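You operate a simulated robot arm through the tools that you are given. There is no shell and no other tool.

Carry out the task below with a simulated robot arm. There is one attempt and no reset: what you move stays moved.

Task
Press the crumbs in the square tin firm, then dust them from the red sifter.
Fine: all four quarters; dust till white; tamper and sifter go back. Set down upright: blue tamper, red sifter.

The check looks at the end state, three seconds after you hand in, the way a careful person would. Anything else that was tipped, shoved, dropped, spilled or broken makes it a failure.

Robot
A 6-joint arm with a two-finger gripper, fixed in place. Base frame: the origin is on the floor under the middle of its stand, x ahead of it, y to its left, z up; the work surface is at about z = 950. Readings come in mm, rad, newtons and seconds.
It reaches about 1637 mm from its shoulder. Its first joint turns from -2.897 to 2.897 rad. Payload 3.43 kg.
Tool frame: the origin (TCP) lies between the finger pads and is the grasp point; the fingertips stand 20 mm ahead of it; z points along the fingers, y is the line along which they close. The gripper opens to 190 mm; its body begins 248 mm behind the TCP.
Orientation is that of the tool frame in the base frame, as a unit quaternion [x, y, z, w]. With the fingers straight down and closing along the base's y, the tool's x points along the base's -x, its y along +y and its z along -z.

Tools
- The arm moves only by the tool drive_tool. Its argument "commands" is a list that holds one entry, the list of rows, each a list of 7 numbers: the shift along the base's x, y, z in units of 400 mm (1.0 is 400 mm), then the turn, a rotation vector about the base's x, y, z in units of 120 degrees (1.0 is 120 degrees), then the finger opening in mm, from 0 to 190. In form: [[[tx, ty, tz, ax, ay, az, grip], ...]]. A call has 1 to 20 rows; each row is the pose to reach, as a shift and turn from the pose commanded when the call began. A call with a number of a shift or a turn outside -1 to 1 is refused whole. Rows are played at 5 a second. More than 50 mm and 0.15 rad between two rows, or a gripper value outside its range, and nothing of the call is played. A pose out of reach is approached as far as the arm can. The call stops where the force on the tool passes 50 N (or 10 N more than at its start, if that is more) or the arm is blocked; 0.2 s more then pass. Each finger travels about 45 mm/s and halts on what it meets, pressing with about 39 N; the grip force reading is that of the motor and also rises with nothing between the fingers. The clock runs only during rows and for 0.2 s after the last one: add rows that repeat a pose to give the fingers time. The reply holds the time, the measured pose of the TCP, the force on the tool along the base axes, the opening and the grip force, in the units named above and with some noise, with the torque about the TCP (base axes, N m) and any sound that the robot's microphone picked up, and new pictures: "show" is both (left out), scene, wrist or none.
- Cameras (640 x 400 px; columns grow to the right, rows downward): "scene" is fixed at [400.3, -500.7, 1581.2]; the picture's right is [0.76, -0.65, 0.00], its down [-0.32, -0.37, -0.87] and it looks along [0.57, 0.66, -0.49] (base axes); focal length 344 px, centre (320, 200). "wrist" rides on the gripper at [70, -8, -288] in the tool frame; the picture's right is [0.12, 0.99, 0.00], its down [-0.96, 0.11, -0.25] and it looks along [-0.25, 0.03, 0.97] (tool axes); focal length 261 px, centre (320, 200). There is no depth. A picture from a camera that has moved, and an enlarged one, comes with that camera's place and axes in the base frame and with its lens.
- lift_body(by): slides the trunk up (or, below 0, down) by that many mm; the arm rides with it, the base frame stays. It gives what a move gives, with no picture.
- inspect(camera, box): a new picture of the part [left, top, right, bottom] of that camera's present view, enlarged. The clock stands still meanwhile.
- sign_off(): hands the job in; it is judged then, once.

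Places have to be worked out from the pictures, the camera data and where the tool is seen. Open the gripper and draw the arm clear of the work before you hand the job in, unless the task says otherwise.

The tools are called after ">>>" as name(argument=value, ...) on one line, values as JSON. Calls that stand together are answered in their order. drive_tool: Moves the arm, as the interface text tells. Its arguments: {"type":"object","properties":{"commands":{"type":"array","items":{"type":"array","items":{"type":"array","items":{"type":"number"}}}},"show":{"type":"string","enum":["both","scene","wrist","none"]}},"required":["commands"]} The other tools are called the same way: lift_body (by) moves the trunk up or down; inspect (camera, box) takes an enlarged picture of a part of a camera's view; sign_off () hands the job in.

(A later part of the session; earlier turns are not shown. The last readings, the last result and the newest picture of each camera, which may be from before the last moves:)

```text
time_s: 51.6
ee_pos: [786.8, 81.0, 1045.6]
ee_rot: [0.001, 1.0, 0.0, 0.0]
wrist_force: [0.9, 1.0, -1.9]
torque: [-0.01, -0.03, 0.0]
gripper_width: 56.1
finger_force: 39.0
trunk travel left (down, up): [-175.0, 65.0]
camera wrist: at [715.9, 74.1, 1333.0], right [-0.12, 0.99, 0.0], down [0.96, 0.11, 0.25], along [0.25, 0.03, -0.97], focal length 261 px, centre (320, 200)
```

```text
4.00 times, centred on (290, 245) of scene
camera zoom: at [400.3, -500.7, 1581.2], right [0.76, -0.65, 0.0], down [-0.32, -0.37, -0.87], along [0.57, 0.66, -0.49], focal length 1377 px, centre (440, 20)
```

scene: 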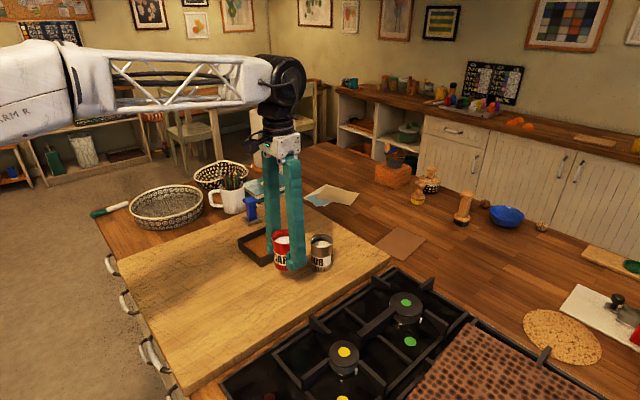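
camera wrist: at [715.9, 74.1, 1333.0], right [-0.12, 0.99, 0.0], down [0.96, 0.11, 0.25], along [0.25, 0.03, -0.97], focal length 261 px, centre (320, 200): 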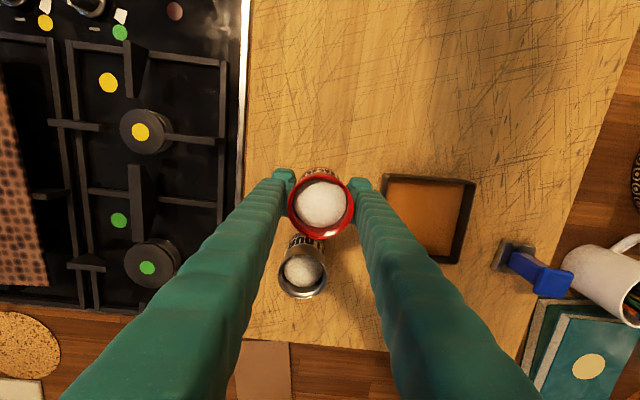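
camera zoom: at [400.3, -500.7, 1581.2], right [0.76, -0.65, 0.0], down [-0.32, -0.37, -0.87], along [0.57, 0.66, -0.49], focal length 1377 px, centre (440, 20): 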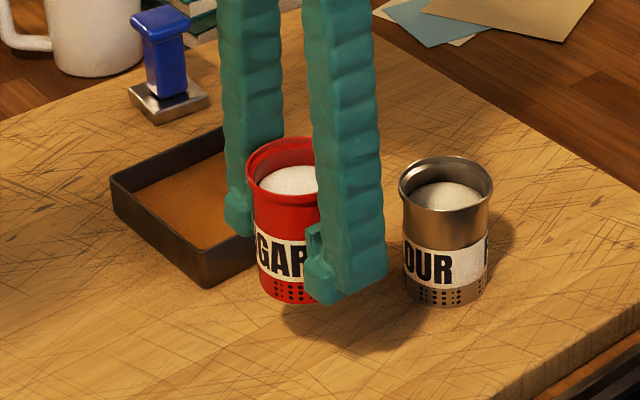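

No powder fell while lifting. I carry the sifter slowly over the (-x, -y) quarter of the tin, without jerks.

>>> drive_tool(commands=[[[0.0, 0.01, 0, 0, 0, 0, 40], [0.001, 0.03, 0, 0, 0, 0, 40], [0.003, 0.06, 0, 0, 0, 0, 40], [0.006, 0.1, 0, 0, 0, 0, 40], [0.009, 0.14, 0, 0, 0, 0, 40], [0.012, 0.18, 0, 0, 0, 0, 40], [0.015, 0.22, 0, 0, 0, 0, 40], [0.018, 0.26, 0, 0, 0, 0, 40], [0.02, 0.29, 0, 0, 0, 0, 40], [0.021, 0.315, 0, 0, 0, 0, 40], [0.021, 0.328, 0, 0, 0, 0, 40], [0.021, 0.332, 0, 0, 0, 0, 40], [0.021, 0.332, 0, 0, 0, 0, 40]]], show="both")

>>> inspect(camera="scene", box=[220, 185, 340, 285])

>>> inspect(camera="wrist", box=[220, 120, 420, 280])

```text
time_s: 54.4
ee_pos: [796.8, 216.6, 1045.5]
ee_rot: [0.001, 1.0, 0.0, 0.0]
wrist_force: [0.5, 0.3, -2.2]
torque: [0.02, -0.02, -0.03]
gripper_width: 55.9
finger_force: 39.0
trunk travel left (down, up): [-175.0, 65.0]
camera wrist: at [725.0, 208.3, 1332.3], right [-0.12, 0.99, 0.0], down [0.96, 0.11, 0.25], along [0.25, 0.03, -0.97], focal length 261 px, centre (320, 200)
```

scene: 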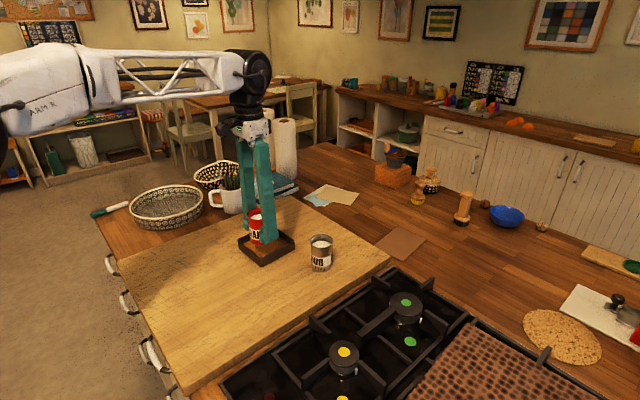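
wrist: 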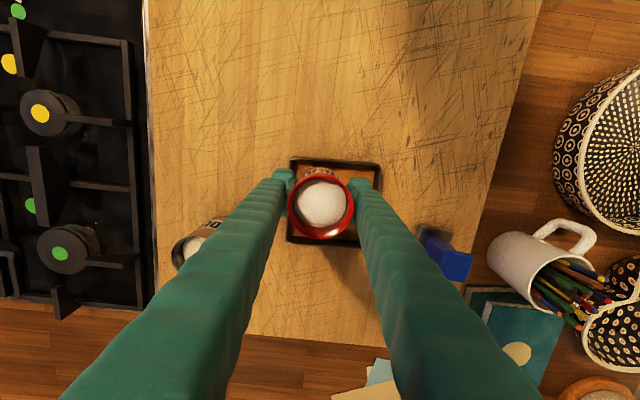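

```text
4.00 times, centred on (280, 235) of scene
camera zoom: at [400.3, -500.7, 1581.2], right [0.76, -0.65, 0.0], down [-0.32, -0.37, -0.87], along [0.57, 0.66, -0.49], focal length 1377 px, centre (480, 60)
```

zoom: 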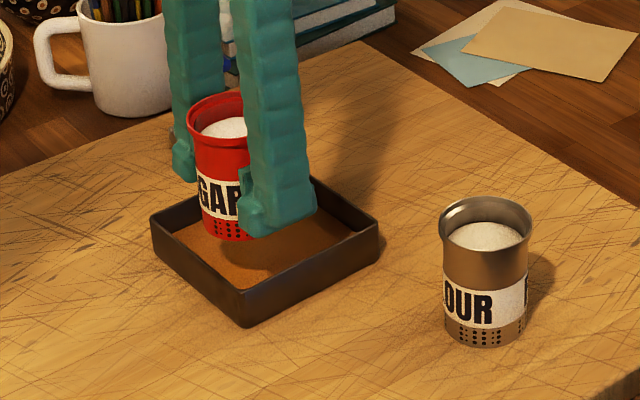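

```text
2.50 times, centred on (320, 200) of wrist
camera zoom: at [725.0, 208.3, 1332.3], right [-0.12, 0.99, 0.0], down [0.96, 0.11, 0.25], along [0.25, 0.03, -0.97], focal length 652 px, centre (320, 200)
```

zoom: 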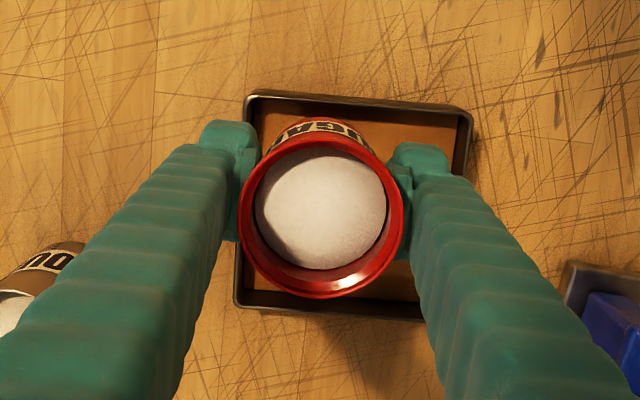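

The sifter is over the first quarter. I lower it to about 13 mm above the rim and give a first small side-to-side shake to see how the powder falls.

>>> drive_tool(commands=[[[0, -0.005, -0.02, 0, 0, 0, 40], [0, -0.01, -0.045, 0, 0, 0, 40], [0.015, -0.01, -0.045, 0, 0, 0, 40], [-0.015, -0.01, -0.045, 0, 0, 0, 40], [0.015, -0.01, -0.045, 0, 0, 0, 40], [-0.015, -0.01, -0.045, 0, 0, 0, 40], [0.015, -0.01, -0.045, 0, 0, 0, 40], [0, -0.01, -0.045, 0, 0, 0, 40]]], show="both")

>>> inspect(camera="scene", box=[220, 185, 340, 285])

>>> inspect(camera="wrist", box=[220, 120, 420, 280])

```text
time_s: 56.2
ee_pos: [797.6, 211.0, 1026.8]
ee_rot: [0.0, 1.0, 0.001, 0.0]
wrist_force: [0.1, 0.6, -0.9]
torque: [-0.01, 0.01, 0.02]
gripper_width: 55.8
finger_force: 39.2
trunk travel left (down, up): [-175.0, 65.0]
camera wrist: at [725.7, 203.3, 1314.5], right [-0.12, 0.99, 0.0], down [0.96, 0.11, 0.25], along [0.25, 0.03, -0.97], focal length 261 px, centre (320, 200)
```

scene: 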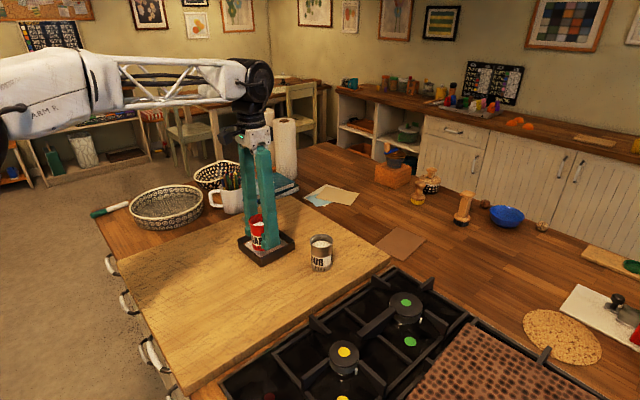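
wrist: 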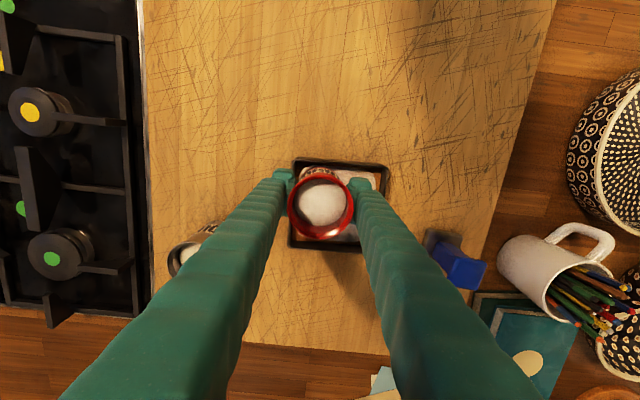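

```text
4.00 times, centred on (280, 235) of scene
camera zoom: at [400.3, -500.7, 1581.2], right [0.76, -0.65, 0.0], down [-0.32, -0.37, -0.87], along [0.57, 0.66, -0.49], focal length 1377 px, centre (480, 60)
```

zoom: 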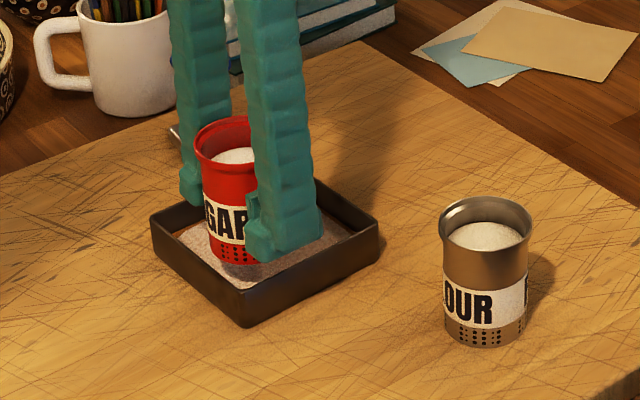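

```text
2.50 times, centred on (320, 200) of wrist
camera zoom: at [725.7, 203.3, 1314.5], right [-0.12, 0.99, 0.0], down [0.96, 0.11, 0.25], along [0.25, 0.03, -0.97], focal length 652 px, centre (320, 200)
```

zoom: 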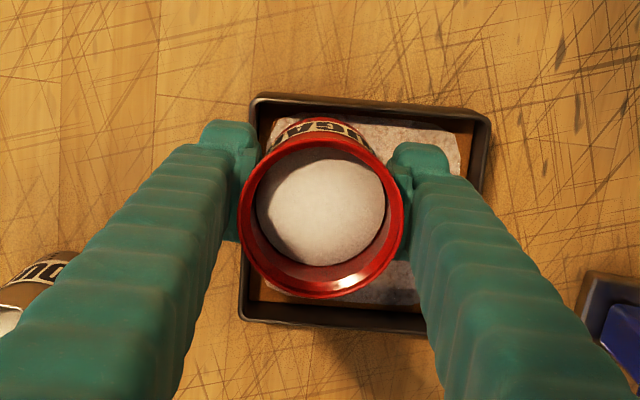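

Powder falls with shaking and lies as a thin even layer, not yet white. I centre the sifter over the tin and shake more.

>>> drive_tool(commands=[[[0.025, 0.03, 0, 0, 0, 0, 40], [0.055, 0.064, 0, 0, 0, 0, 40], [0.07, 0.064, 0, 0, 0, 0, 40], [0.04, 0.064, 0, 0, 0, 0, 40], [0.07, 0.064, 0, 0, 0, 0, 40], [0.04, 0.064, 0, 0, 0, 0, 40], [0.07, 0.064, 0, 0, 0, 0, 40], [0.04, 0.064, 0, 0, 0, 0, 40], [0.07, 0.064, 0, 0, 0, 0, 40], [0.055, 0.064, 0, 0, 0, 0, 40], [0.055, 0.064, 0, 0, 0, 0, 40]]], show="both")

>>> inspect(camera="scene", box=[220, 185, 340, 285])

>>> inspect(camera="wrist", box=[220, 120, 420, 280])

```text
time_s: 58.6
ee_pos: [818.1, 235.5, 1027.1]
ee_rot: [0.001, 1.0, 0.0, 0.0]
wrist_force: [0.4, -0.2, -1.4]
torque: [0.03, 0.03, 0.0]
gripper_width: 55.8
finger_force: 38.6
trunk travel left (down, up): [-175.0, 65.0]
camera wrist: at [746.0, 228.1, 1314.9], right [-0.12, 0.99, 0.0], down [0.96, 0.11, 0.25], along [0.25, 0.03, -0.97], focal length 261 px, centre (320, 200)
```

scene: 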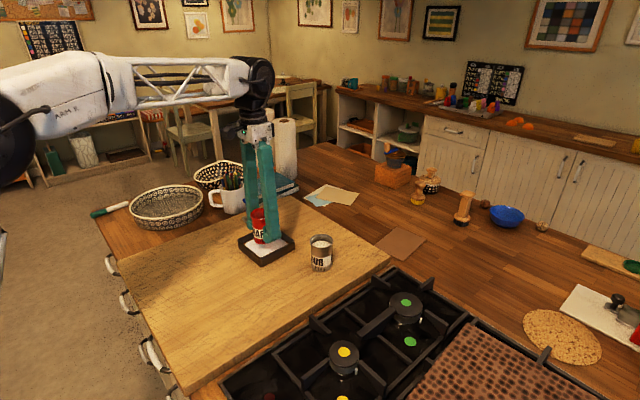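
wrist: 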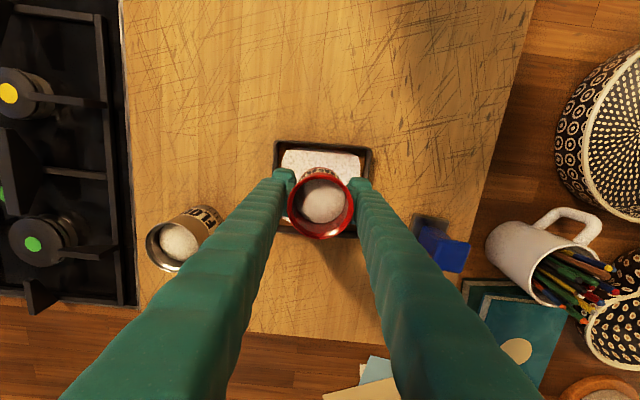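

```text
4.00 times, centred on (280, 235) of scene
camera zoom: at [400.3, -500.7, 1581.2], right [0.76, -0.65, 0.0], down [-0.32, -0.37, -0.87], along [0.57, 0.66, -0.49], focal length 1377 px, centre (480, 60)
```

zoom: 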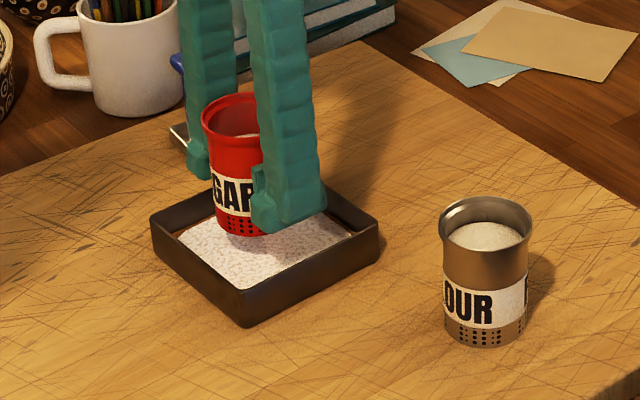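

```text
2.50 times, centred on (320, 200) of wrist
camera zoom: at [746.0, 228.1, 1314.9], right [-0.12, 0.99, 0.0], down [0.96, 0.11, 0.25], along [0.25, 0.03, -0.97], focal length 652 px, centre (320, 200)
```

zoom: 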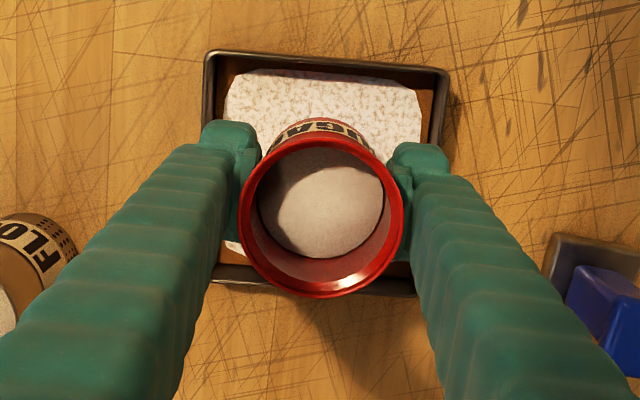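

The layer is mostly white with brown specks, so it needs a bit more. I shake another set at the centre.

>>> drive_tool(commands=[[[0.015, 0, 0, 0, 0, 0, 40], [-0.015, 0, 0, 0, 0, 0, 40], [0.015, 0, 0, 0, 0, 0, 40], [-0.015, 0, 0, 0, 0, 0, 40], [0.015, 0, 0, 0, 0, 0, 40], [0, 0, 0, 0, 0, 0, 40], [0, 0, 0, 0, 0, 0, 40]]], show="both")

>>> inspect(camera="scene", box=[220, 185, 340, 285])

>>> inspect(camera="wrist", box=[220, 120, 420, 280])

```text
time_s: 60.2
ee_pos: [818.1, 236.7, 1027.0]
ee_rot: [0.001, 1.0, 0.0, 0.0]
wrist_force: [0.3, 0.1, -0.9]
torque: [-0.02, 0.0, 0.01]
gripper_width: 56.2
finger_force: 38.8
trunk travel left (down, up): [-175.0, 65.0]
camera wrist: at [746.6, 229.4, 1314.6], right [-0.12, 0.99, 0.0], down [0.96, 0.11, 0.25], along [0.25, 0.03, -0.97], focal length 261 px, centre (320, 200)
```

scene: 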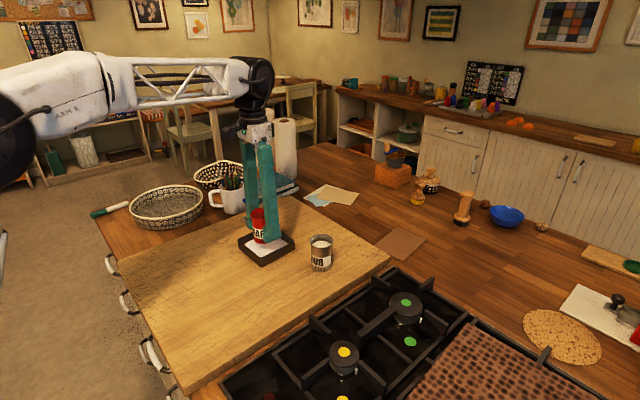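
wrist: 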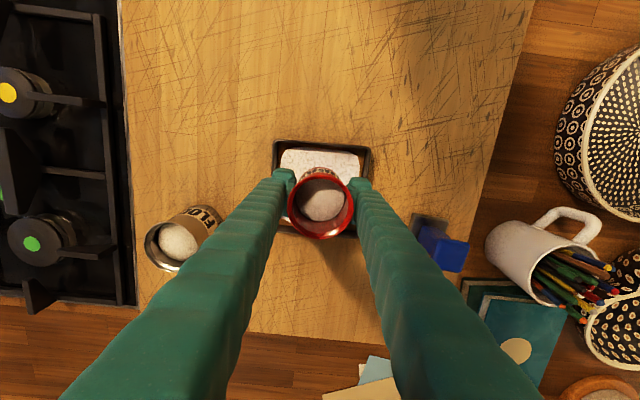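

```text
4.00 times, centred on (280, 235) of scene
camera zoom: at [400.3, -500.7, 1581.2], right [0.76, -0.65, 0.0], down [-0.32, -0.37, -0.87], along [0.57, 0.66, -0.49], focal length 1377 px, centre (480, 60)
```

zoom: 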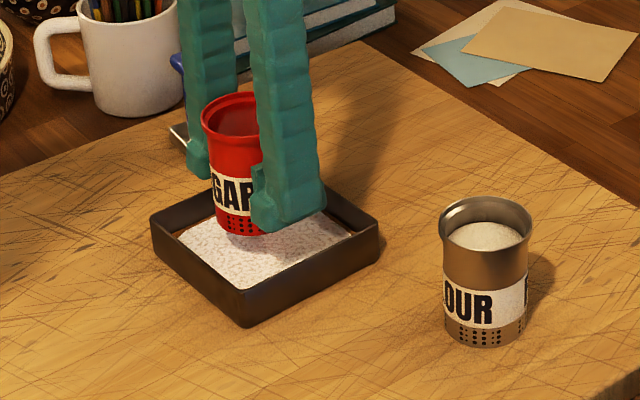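

```text
2.50 times, centred on (320, 200) of wrist
camera zoom: at [746.6, 229.4, 1314.6], right [-0.12, 0.99, 0.0], down [0.96, 0.11, 0.25], along [0.25, 0.03, -0.97], focal length 652 px, centre (320, 200)
```

zoom: 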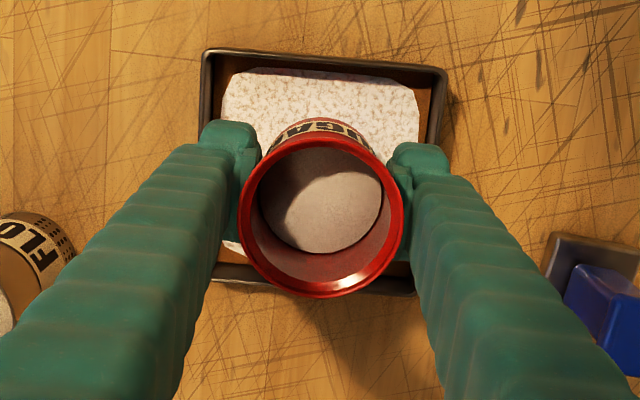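

Some specks still show. I look at the layer in more detail in both views.

>>> inspect(camera="wrist", box=[265, 135, 385, 245])

>>> inspect(camera="scene", box=[235, 220, 300, 270])

```text
3.64 times, centred on (325, 190) of wrist
camera zoom: at [746.6, 229.4, 1314.6], right [-0.12, 0.99, 0.0], down [0.96, 0.11, 0.25], along [0.25, 0.03, -0.97], focal length 948 px, centre (302, 236)
```

zoom: 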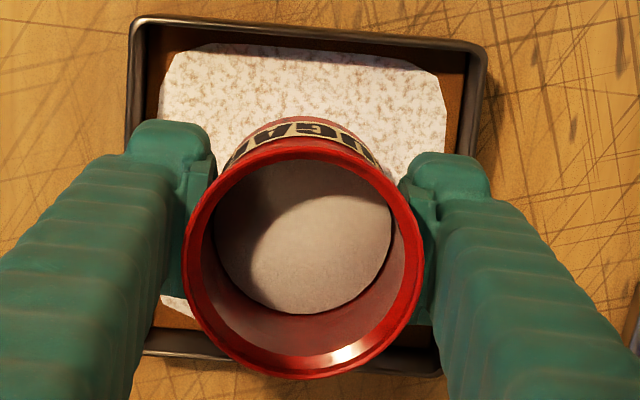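

```text
8.00 times, centred on (268, 245) of scene
camera zoom: at [400.3, -500.7, 1581.2], right [0.76, -0.65, 0.0], down [-0.32, -0.37, -0.87], along [0.57, 0.66, -0.49], focal length 2754 px, centre (740, -160)
```

zoom: 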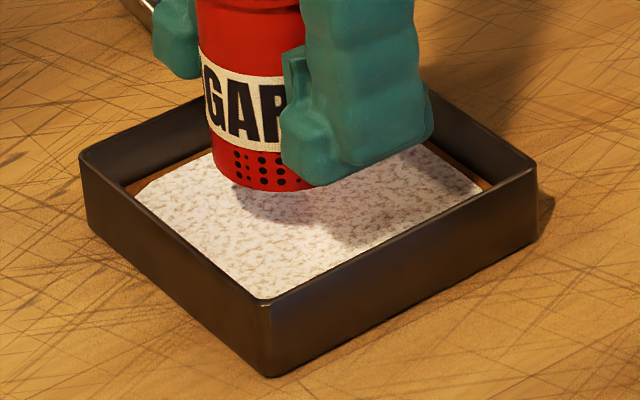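

There are still brown specks in the layer. I continue with a longer set of shakes over the centre.

>>> drive_tool(commands=[[[0.015, 0, 0, 0, 0, 0, 40], [-0.015, 0, 0, 0, 0, 0, 40], [0.015, 0, 0, 0, 0, 0, 40], [-0.015, 0, 0, 0, 0, 0, 40], [0.015, 0, 0, 0, 0, 0, 40], [-0.015, 0, 0, 0, 0, 0, 40], [0.015, 0, 0, 0, 0, 0, 40], [-0.015, 0, 0, 0, 0, 0, 40], [0, 0, 0, 0, 0, 0, 40], [0, 0, 0, 0, 0, 0, 40]]], show="none")

>>> inspect(camera="wrist", box=[265, 135, 385, 245])

>>> inspect(camera="scene", box=[235, 220, 300, 270])

```text
time_s: 62.4
ee_pos: [817.8, 234.3, 1027.3]
ee_rot: [0.0, 1.0, 0.0, 0.0]
wrist_force: [-1.0, -0.7, -2.2]
torque: [0.0, -0.02, -0.01]
gripper_width: 55.8
finger_force: 39.5
trunk travel left (down, up): [-175.0, 65.0]
```

```text
3.64 times, centred on (325, 190) of wrist
camera zoom: at [746.2, 227.2, 1313.9], right [-0.12, 0.99, 0.0], down [0.96, 0.11, 0.25], along [0.25, 0.03, -0.97], focal length 948 px, centre (302, 236)
```

zoom: 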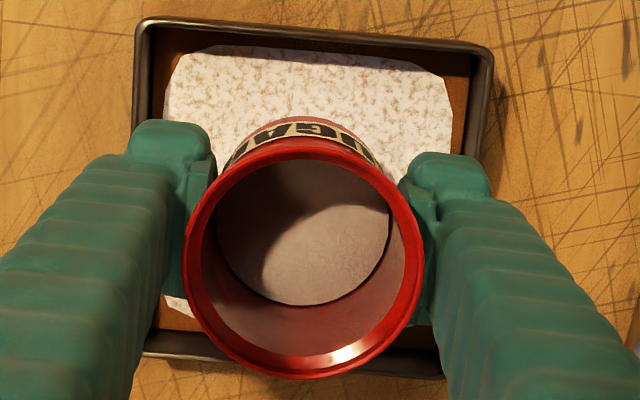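

```text
8.00 times, centred on (268, 245) of scene
camera zoom: at [400.3, -500.7, 1581.2], right [0.76, -0.65, 0.0], down [-0.32, -0.37, -0.87], along [0.57, 0.66, -0.49], focal length 2754 px, centre (740, -160)
```

zoom: 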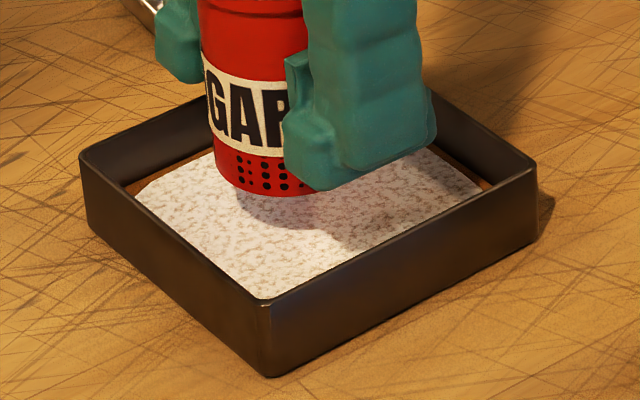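

The layer looks much the same as before. I zoom tightly so I can compare the specks before and after a few more shakes.

>>> inspect(camera="wrist", box=[275, 138, 365, 178])

>>> inspect(camera="scene", box=[246, 240, 286, 262])

```text
7.11 times, centred on (320, 158) of wrist
camera zoom: at [746.2, 227.2, 1313.9], right [-0.12, 0.99, 0.0], down [0.96, 0.11, 0.25], along [0.25, 0.03, -0.97], focal length 1854 px, centre (320, 499)
```

zoom: 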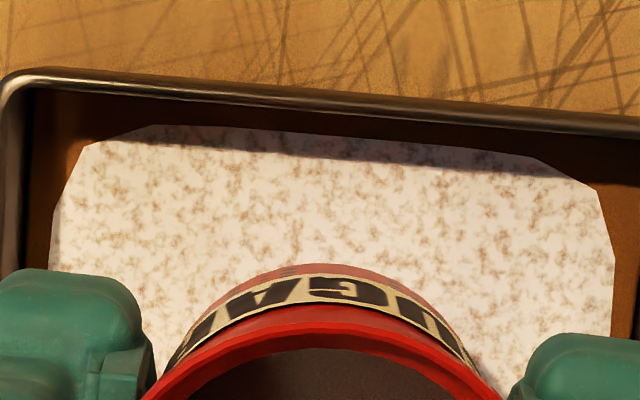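

```text
16.00 times, centred on (266, 251) of scene
camera zoom: at [400.3, -500.7, 1581.2], right [0.76, -0.65, 0.0], down [-0.32, -0.37, -0.87], along [0.57, 0.66, -0.49], focal length 5508 px, centre (1184, -616)
```

zoom: 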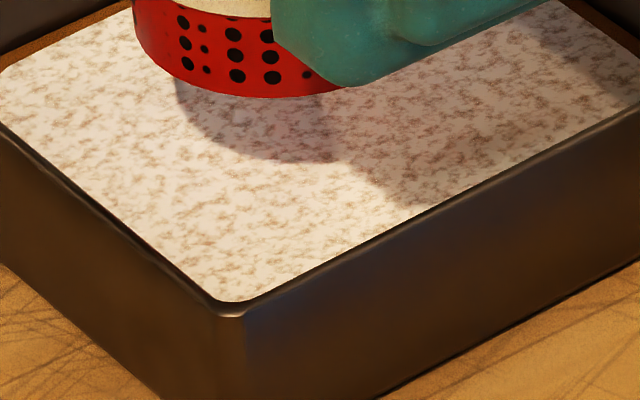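

The layer's corners are cut and it still has specks, so each quarter may need its own dusting. I move over the (+x, +y) quarter, shake there and compare.

>>> drive_tool(commands=[[[0.03, 0.03, 0, 0, 0, 0, 40], [0.065, 0.065, 0, 0, 0, 0, 40], [0.08, 0.065, 0, 0, 0, 0, 40], [0.05, 0.065, 0, 0, 0, 0, 40], [0.08, 0.065, 0, 0, 0, 0, 40], [0.05, 0.065, 0, 0, 0, 0, 40], [0.08, 0.065, 0, 0, 0, 0, 40], [0.065, 0.065, 0, 0, 0, 0, 40], [0.065, 0.065, 0, 0, 0, 0, 40]]], show="none")

>>> inspect(camera="wrist", box=[245, 105, 365, 215])

>>> inspect(camera="scene", box=[235, 220, 300, 270])

```text
time_s: 64.4
ee_pos: [846.5, 262.3, 1027.7]
ee_rot: [0.001, 1.0, 0.0, -0.001]
wrist_force: [-0.2, 0.4, -1.4]
torque: [0.0, 0.04, 0.02]
gripper_width: 55.9
finger_force: 39.0
trunk travel left (down, up): [-175.0, 65.0]
```

```text
3.64 times, centred on (305, 160) of wrist
camera zoom: at [773.3, 253.6, 1314.9], right [-0.12, 0.99, 0.0], down [0.96, 0.11, 0.25], along [0.25, 0.03, -0.97], focal length 948 px, centre (374, 346)
```

zoom: 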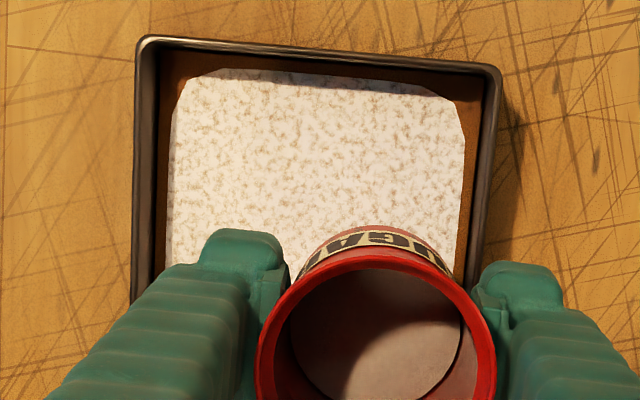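

```text
8.00 times, centred on (268, 245) of scene
camera zoom: at [400.3, -500.7, 1581.2], right [0.76, -0.65, 0.0], down [-0.32, -0.37, -0.87], along [0.57, 0.66, -0.49], focal length 2754 px, centre (740, -160)
```

zoom: 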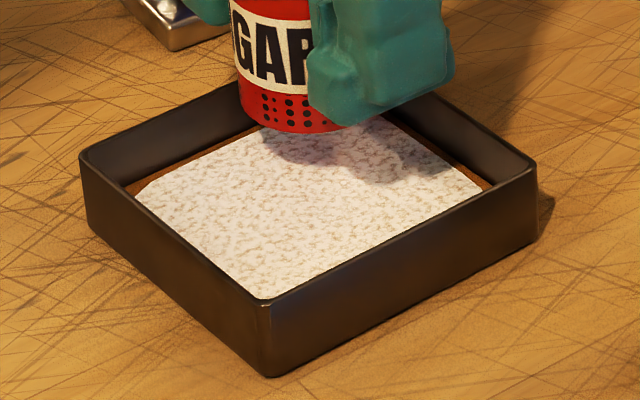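

I compare the same tight scene crop as before.

>>> inspect(camera="scene", box=[246, 240, 286, 262])

>>> inspect(camera="wrist", box=[290, 160, 360, 230])

```text
16.00 times, centred on (266, 251) of scene
camera zoom: at [400.3, -500.7, 1581.2], right [0.76, -0.65, 0.0], down [-0.32, -0.37, -0.87], along [0.57, 0.66, -0.49], focal length 5508 px, centre (1184, -616)
```

zoom: 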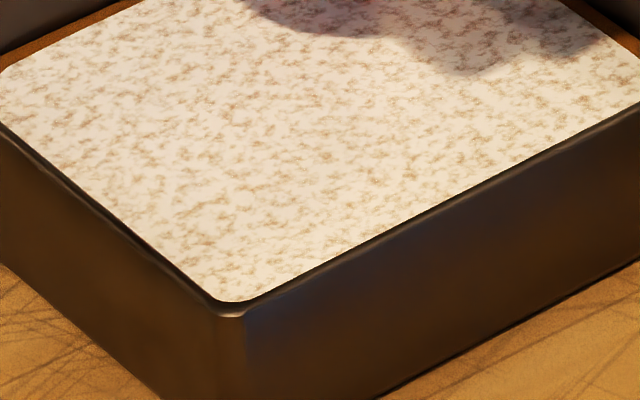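

```text
5.71 times, centred on (325, 195) of wrist
camera zoom: at [773.3, 253.6, 1314.9], right [-0.12, 0.99, 0.0], down [0.96, 0.11, 0.25], along [0.25, 0.03, -0.97], focal length 1489 px, centre (291, 229)
```

zoom: 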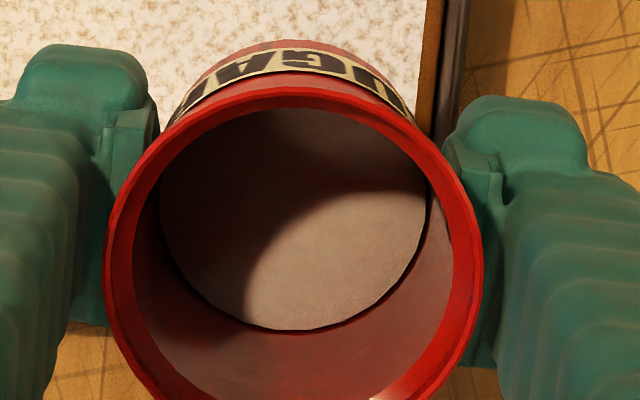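

The layer no longer changes between shakes. I move the sifter slowly back over the (-x, -y) quarter to view the far quarters uncovered.

>>> drive_tool(commands=[[[-0.01, -0.01, 0.005, 0, 0, 0, 40], [-0.03, -0.03, 0.015, 0, 0, 0, 40], [-0.055, -0.055, 0.03, 0, 0, 0, 40], [-0.08, -0.08, 0.04, 0, 0, 0, 40], [-0.105, -0.105, 0.045, 0, 0, 0, 40], [-0.12, -0.125, 0.045, 0, 0, 0, 40], [-0.125, -0.135, 0.045, 0, 0, 0, 40], [-0.125, -0.135, 0.045, 0, 0, 0, 40]]], show="both")

>>> inspect(camera="wrist", box=[270, 140, 400, 260])

>>> inspect(camera="scene", box=[235, 220, 300, 270])

```text
time_s: 66.2
ee_pos: [793.1, 210.5, 1044.3]
ee_rot: [0.001, 1.0, 0.0, -0.001]
wrist_force: [-0.5, 0.1, -1.6]
torque: [0.02, 0.02, 0.02]
gripper_width: 55.8
finger_force: 38.9
trunk travel left (down, up): [-175.0, 65.0]
camera wrist: at [721.8, 202.2, 1331.5], right [-0.12, 0.99, 0.0], down [0.96, 0.11, 0.25], along [0.25, 0.03, -0.97], focal length 261 px, centre (320, 200)
```

scene: 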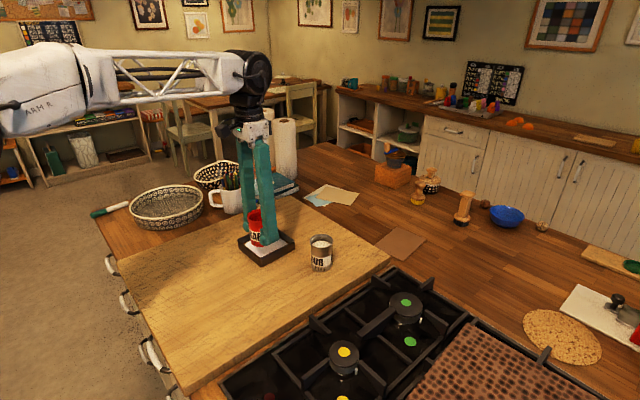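
wrist: 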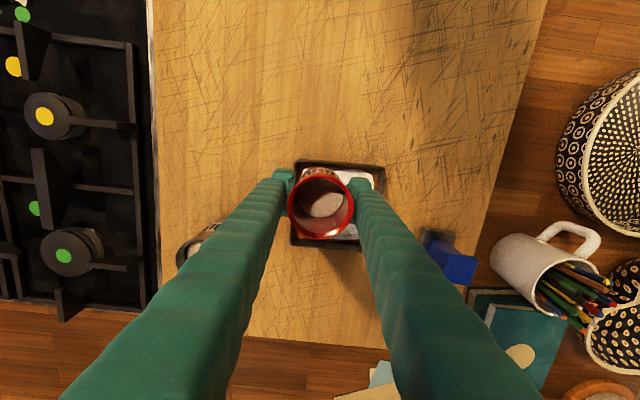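

```text
3.33 times, centred on (335, 200) of wrist
camera zoom: at [721.8, 202.2, 1331.5], right [-0.12, 0.99, 0.0], down [0.96, 0.11, 0.25], along [0.25, 0.03, -0.97], focal length 869 px, centre (270, 200)
```

zoom: 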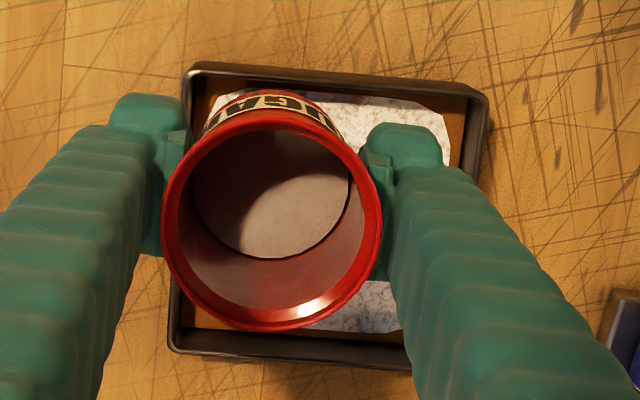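

```text
8.00 times, centred on (268, 245) of scene
camera zoom: at [400.3, -500.7, 1581.2], right [0.76, -0.65, 0.0], down [-0.32, -0.37, -0.87], along [0.57, 0.66, -0.49], focal length 2754 px, centre (740, -160)
```

zoom: 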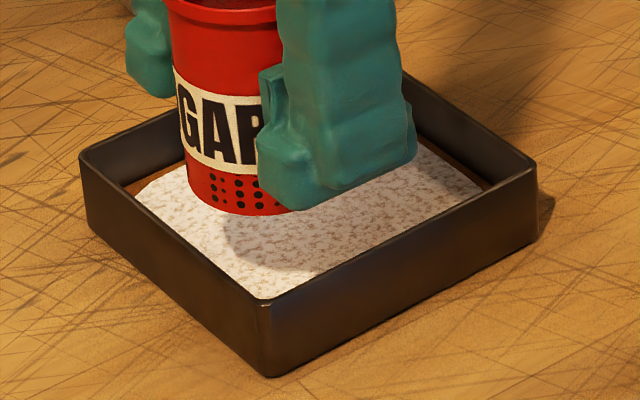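

All quarters look alike. To tell whether the layer is saturated, I take a tight baseline crop, then shake once more at the centre and compare it.

>>> inspect(camera="scene", box=[250, 244, 274, 259])

>>> drive_tool(commands=[[[0.025, 0.025, -0.02, 0, 0, 0, 40], [0.06, 0.06, -0.04, 0, 0, 0, 40], [0.075, 0.06, -0.04, 0, 0, 0, 40], [0.045, 0.06, -0.04, 0, 0, 0, 40], [0.075, 0.06, -0.04, 0, 0, 0, 40], [0.045, 0.06, -0.04, 0, 0, 0, 40], [0.075, 0.06, -0.04, 0, 0, 0, 40], [0.045, 0.06, -0.04, 0, 0, 0, 40], [0.075, 0.06, -0.04, 0, 0, 0, 40], [0.06, 0.06, -0.04, 0, 0, 0, 40], [0.03, 0.03, -0.02, 0, 0, 0, 40], [0, 0, 0, 0, 0, 0, 40], [0, 0, 0, 0, 0, 0, 40]]], show="none")

>>> inspect(camera="scene", box=[250, 244, 274, 259])

>>> inspect(camera="wrist", box=[270, 140, 400, 260])

```text
16.00 times, centred on (262, 252) of scene
camera zoom: at [400.3, -500.7, 1581.2], right [0.76, -0.65, 0.0], down [-0.32, -0.37, -0.87], along [0.57, 0.66, -0.49], focal length 5508 px, centre (1248, -624)
```

zoom: 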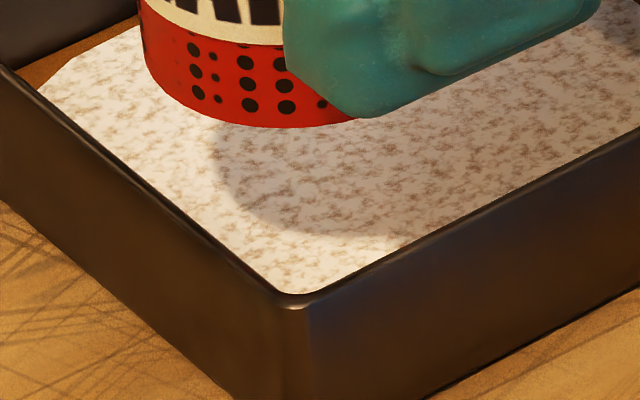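

```text
time_s: 69.0
ee_pos: [793.9, 207.6, 1046.6]
ee_rot: [0.001, 1.0, 0.0, 0.001]
wrist_force: [0.5, -0.1, -2.4]
torque: [-0.02, -0.02, 0.0]
gripper_width: 55.8
finger_force: 39.1
trunk travel left (down, up): [-175.0, 65.0]
```

```text
16.00 times, centred on (262, 252) of scene
camera zoom: at [400.3, -500.7, 1581.2], right [0.76, -0.65, 0.0], down [-0.32, -0.37, -0.87], along [0.57, 0.66, -0.49], focal length 5508 px, centre (1248, -624)
```

zoom: 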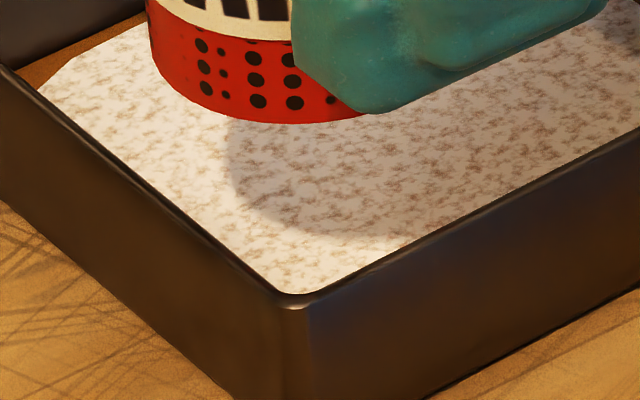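

```text
3.33 times, centred on (335, 200) of wrist
camera zoom: at [721.9, 199.5, 1333.8], right [-0.12, 0.99, 0.0], down [0.96, 0.11, 0.25], along [0.25, 0.03, -0.97], focal length 869 px, centre (270, 200)
```

zoom: 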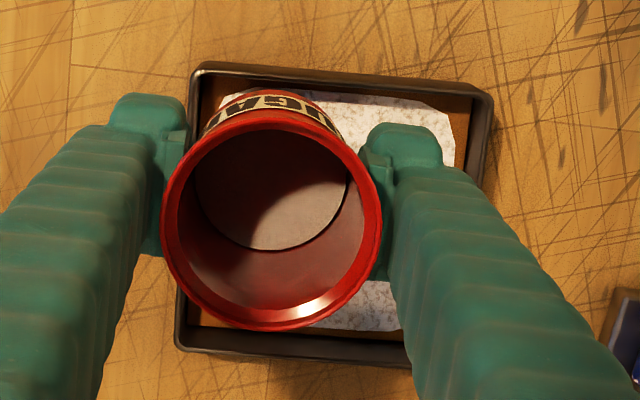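

The speck pattern is identical before and after, so the layer has reached its full white. As insurance I give the two quarters I haven't shaken directly, (+x, -y) and (-x, +y), a few short shakes, staying well inside the rim.

>>> drive_tool(commands=[[[0.05, 0.012, -0.02, 0, 0, 0, 40], [0.11, 0.028, -0.04, 0, 0, 0, 40], [0.122, 0.028, -0.04, 0, 0, 0, 40], [0.098, 0.028, -0.04, 0, 0, 0, 40], [0.122, 0.028, -0.04, 0, 0, 0, 40], [0.098, 0.028, -0.04, 0, 0, 0, 40], [0.11, 0.028, -0.04, 0, 0, 0, 40], [0.07, 0.07, -0.04, 0, 0, 0, 40], [0.02, 0.125, -0.04, 0, 0, 0, 40], [0.032, 0.125, -0.04, 0, 0, 0, 40], [0.008, 0.125, -0.04, 0, 0, 0, 40], [0.032, 0.125, -0.04, 0, 0, 0, 40], [0.008, 0.125, -0.04, 0, 0, 0, 40], [0.02, 0.125, -0.04, 0, 0, 0, 40], [0.02, 0.125, -0.04, 0, 0, 0, 40]]], show="both")

>>> inspect(camera="scene", box=[220, 200, 310, 280])

>>> inspect(camera="wrist", box=[240, 120, 400, 260])

```text
time_s: 72.2
ee_pos: [800.6, 258.7, 1029.9]
ee_rot: [0.001, 1.0, 0.0, 0.0]
wrist_force: [0.6, -0.1, -1.4]
torque: [-0.01, -0.03, 0.02]
gripper_width: 55.7
finger_force: 39.3
trunk travel left (down, up): [-175.0, 65.0]
camera wrist: at [729.3, 251.0, 1317.1], right [-0.12, 0.99, 0.0], down [0.96, 0.11, 0.25], along [0.25, 0.03, -0.97], focal length 261 px, centre (320, 200)
```

scene: 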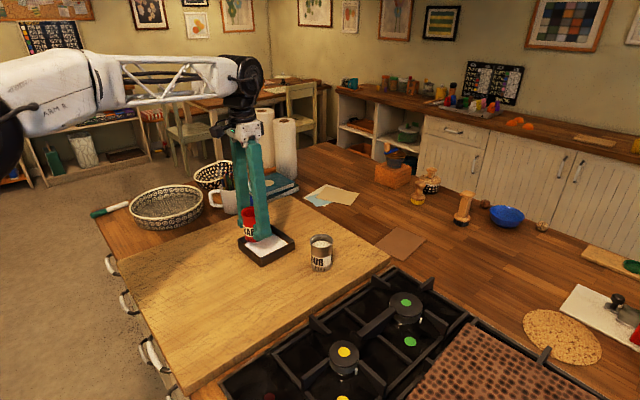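
wrist: 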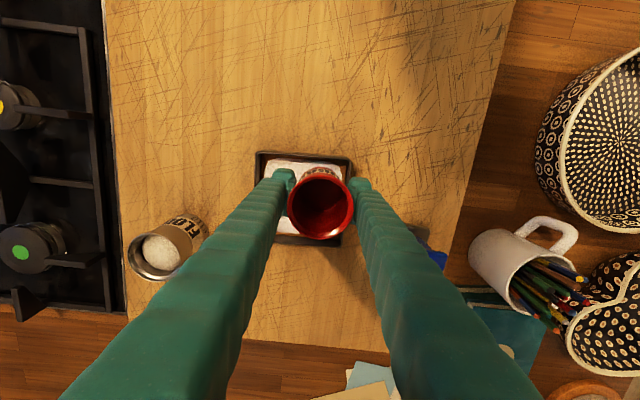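

```text
5.00 times, centred on (265, 240) of scene
camera zoom: at [400.3, -500.7, 1581.2], right [0.76, -0.65, 0.0], down [-0.32, -0.37, -0.87], along [0.57, 0.66, -0.49], focal length 1721 px, centre (595, 0)
```

zoom: 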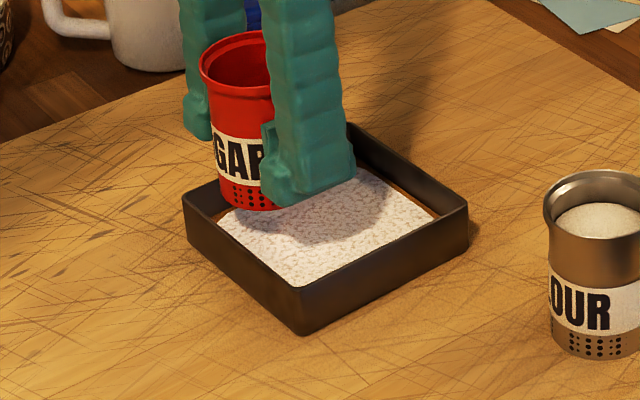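

```text
2.86 times, centred on (320, 190) of wrist
camera zoom: at [729.3, 251.0, 1317.1], right [-0.12, 0.99, 0.0], down [0.96, 0.11, 0.25], along [0.25, 0.03, -0.97], focal length 745 px, centre (320, 229)
```

zoom: 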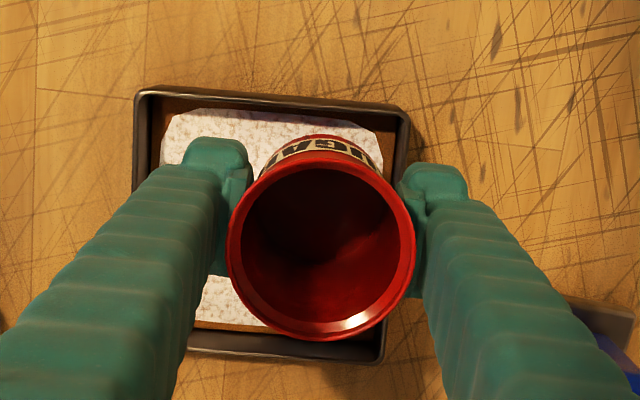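

The sifter is now empty and all of it has gone into the tin, which is evenly white with nothing seen on the board. I carry the sifter back over its original spot at (788.4, 80) and stop a few millimetres above the board.

>>> drive_tool(commands=[[[0, 0, 0.03, 0, 0, 0, 40], [-0.002, -0.03, 0.055, 0, 0, 0, 40], [-0.006, -0.09, 0.055, 0, 0, 0, 40], [-0.01, -0.15, 0.055, 0, 0, 0, 40], [-0.015, -0.22, 0.055, 0, 0, 0, 40], [-0.02, -0.29, 0.055, 0, 0, 0, 40], [-0.025, -0.36, 0.055, 0, 0, 0, 40], [-0.029, -0.42, 0.055, 0, 0, 0, 40], [-0.0305, -0.447, 0.055, 0, 0, 0, 40], [-0.0305, -0.447, 0.0, 0, 0, 0, 40], [-0.0305, -0.447, -0.06, 0, 0, 0, 40], [-0.0305, -0.447, -0.09, 0, 0, 0, 40], [-0.0305, -0.447, -0.095, 0, 0, 0, 40], [-0.0305, -0.447, -0.095, 0, 0, 0, 40]]], show="both")

>>> inspect(camera="scene", box=[230, 200, 340, 295])

```text
time_s: 75.2
ee_pos: [791.1, 80.6, 990.3]
ee_rot: [0.001, 1.0, 0.0, 0.001]
wrist_force: [-0.6, -0.4, -2.1]
torque: [0.0, 0.0, 0.01]
gripper_width: 55.8
finger_force: 38.9
trunk travel left (down, up): [-175.0, 65.0]
camera wrist: at [719.4, 73.2, 1278.1], right [-0.12, 0.99, 0.0], down [0.96, 0.11, 0.25], along [0.25, 0.03, -0.97], focal length 261 px, centre (320, 200)
```

scene: 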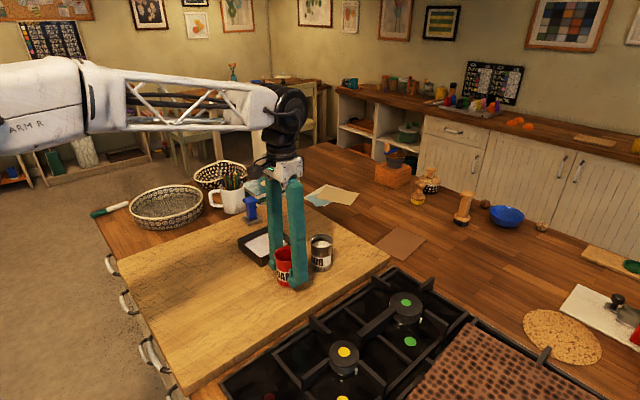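
wrist: 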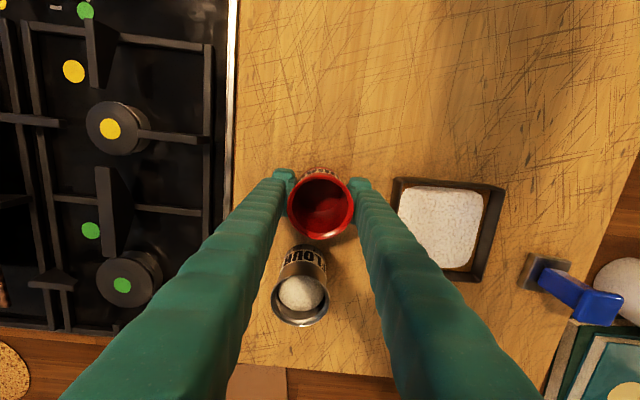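

```text
4.21 times, centred on (285, 248) of scene
camera zoom: at [400.3, -500.7, 1581.2], right [0.76, -0.65, 0.0], down [-0.32, -0.37, -0.87], along [0.57, 0.66, -0.49], focal length 1449 px, centre (467, 0)
```

zoom: 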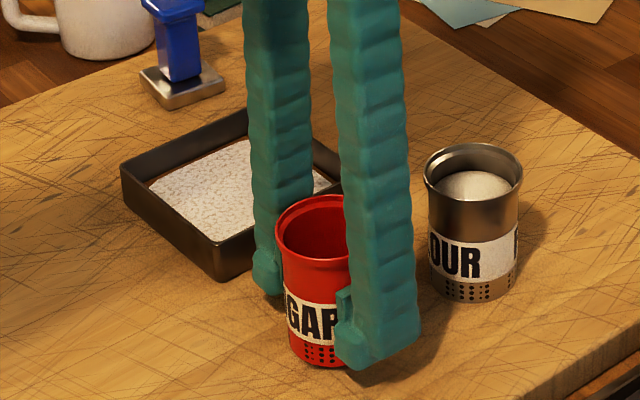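

It is over its spot, about 2 mm too far in x. I correct that and lower in small steps to contact.

>>> drive_tool(commands=[[[-0.006, -0.001, 0, 0, 0, 0, 40], [-0.006, -0.001, -0.005, 0, 0, 0, 40], [-0.006, -0.001, -0.009, 0, 0, 0, 40], [-0.006, -0.001, -0.009, 0, 0, 0, 40]]], show="none")

```text
time_s: 76.2
ee_pos: [787.2, 80.2, 987.0]
ee_rot: [0.001, 1.0, 0.0, 0.0]
wrist_force: [-0.5, 0.2, -1.8]
torque: [0.01, 0.04, 0.02]
gripper_width: 55.8
finger_force: 39.2
trunk travel left (down, up): [-175.0, 65.0]
```

Not touching yet, with the force still at -1.8 N. I go down another 1.5 mm.

>>> drive_tool(commands=[[[0.001, 0, -0.002, 0, 0, 0, 40], [0.001, 0, -0.004, 0, 0, 0, 40], [0.001, 0, -0.004, 0, 0, 0, 40]]], show="none")

```text
time_s: 77.0
ee_pos: [788.1, 79.5, 985.5]
ee_rot: [0.001, 1.0, -0.001, 0.002]
wrist_force: [0.8, -0.8, 0.5]
torque: [0.03, 0.0, -0.01]
gripper_width: 55.9
finger_force: 38.7
trunk travel left (down, up): [-175.0, 65.0]
```

The reading is +0.5 N, so it is just about touching. I go down 0.6 mm more to be sure it is seated.

>>> drive_tool(commands=[[[0, 0, -0.0015, 0, 0, 0, 40], [0, 0, -0.0015, 0, 0, 0, 40], [0, 0, -0.0015, 0, 0, 0, 40]]], show="none")

```text
time_s: 77.8
ee_pos: [788.4, 80.2, 985.3]
ee_rot: [0.001, 1.0, 0.0, 0.001]
wrist_force: [3.7, 1.3, 12.4]
torque: [0.0, 0.13, -0.02]
gripper_width: 55.8
finger_force: 39.1
trunk travel left (down, up): [-175.0, 65.0]
```

It is seated at 12 N. I ease off slightly and open to 86 mm.

>>> drive_tool(commands=[[[0, 0, 0.0015, 0, 0, 0, 40], [0, 0, 0.0015, 0, 0, 0, 60], [0, 0, 0.0015, 0, 0, 0, 72], [0, 0, 0.0015, 0, 0, 0, 86], [0, 0, 0.0015, 0, 0, 0, 86], [0, 0, 0.0015, 0, 0, 0, 86]]], show="both")

>>> inspect(camera="wrist", box=[240, 140, 400, 270])

```text
time_s: 79.2
ee_pos: [787.5, 78.8, 986.2]
ee_rot: [0.001, 1.0, 0.0, 0.0]
wrist_force: [0.2, -0.5, -0.3]
torque: [-0.03, 0.03, -0.01]
gripper_width: 86.3
finger_force: 0.1
trunk travel left (down, up): [-175.0, 65.0]
camera wrist: at [716.1, 72.0, 1273.2], right [-0.12, 0.99, 0.0], down [0.96, 0.11, 0.25], along [0.25, 0.03, -0.97], focal length 261 px, centre (320, 200)
```

scene: 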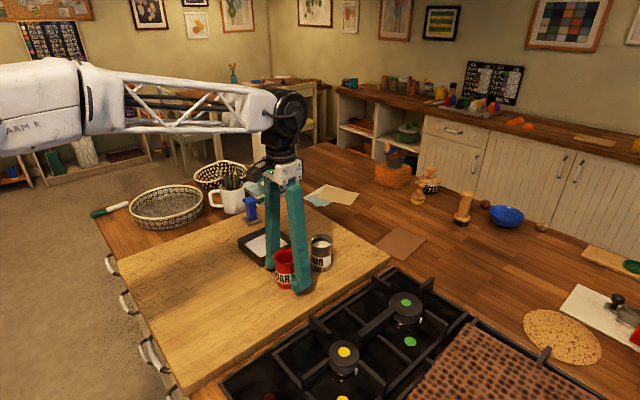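
wrist: 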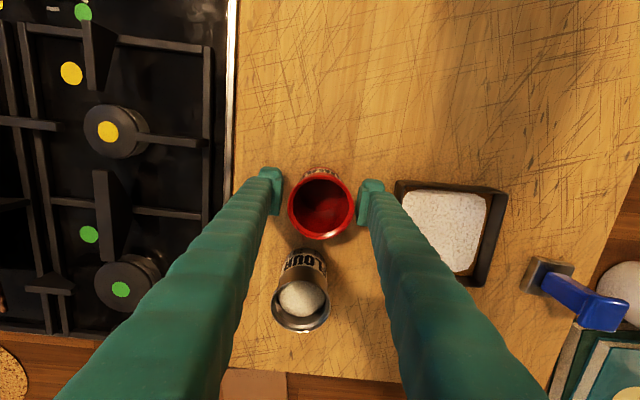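

```text
3.08 times, centred on (320, 205) of wrist
camera zoom: at [716.1, 72.0, 1273.2], right [-0.12, 0.99, 0.0], down [0.96, 0.11, 0.25], along [0.25, 0.03, -0.97], focal length 802 px, centre (320, 185)
```

zoom: 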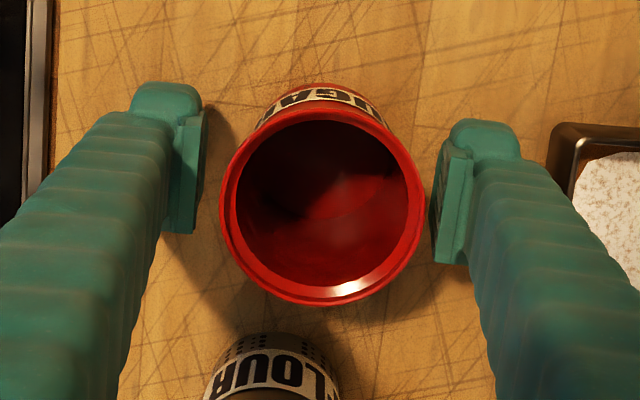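

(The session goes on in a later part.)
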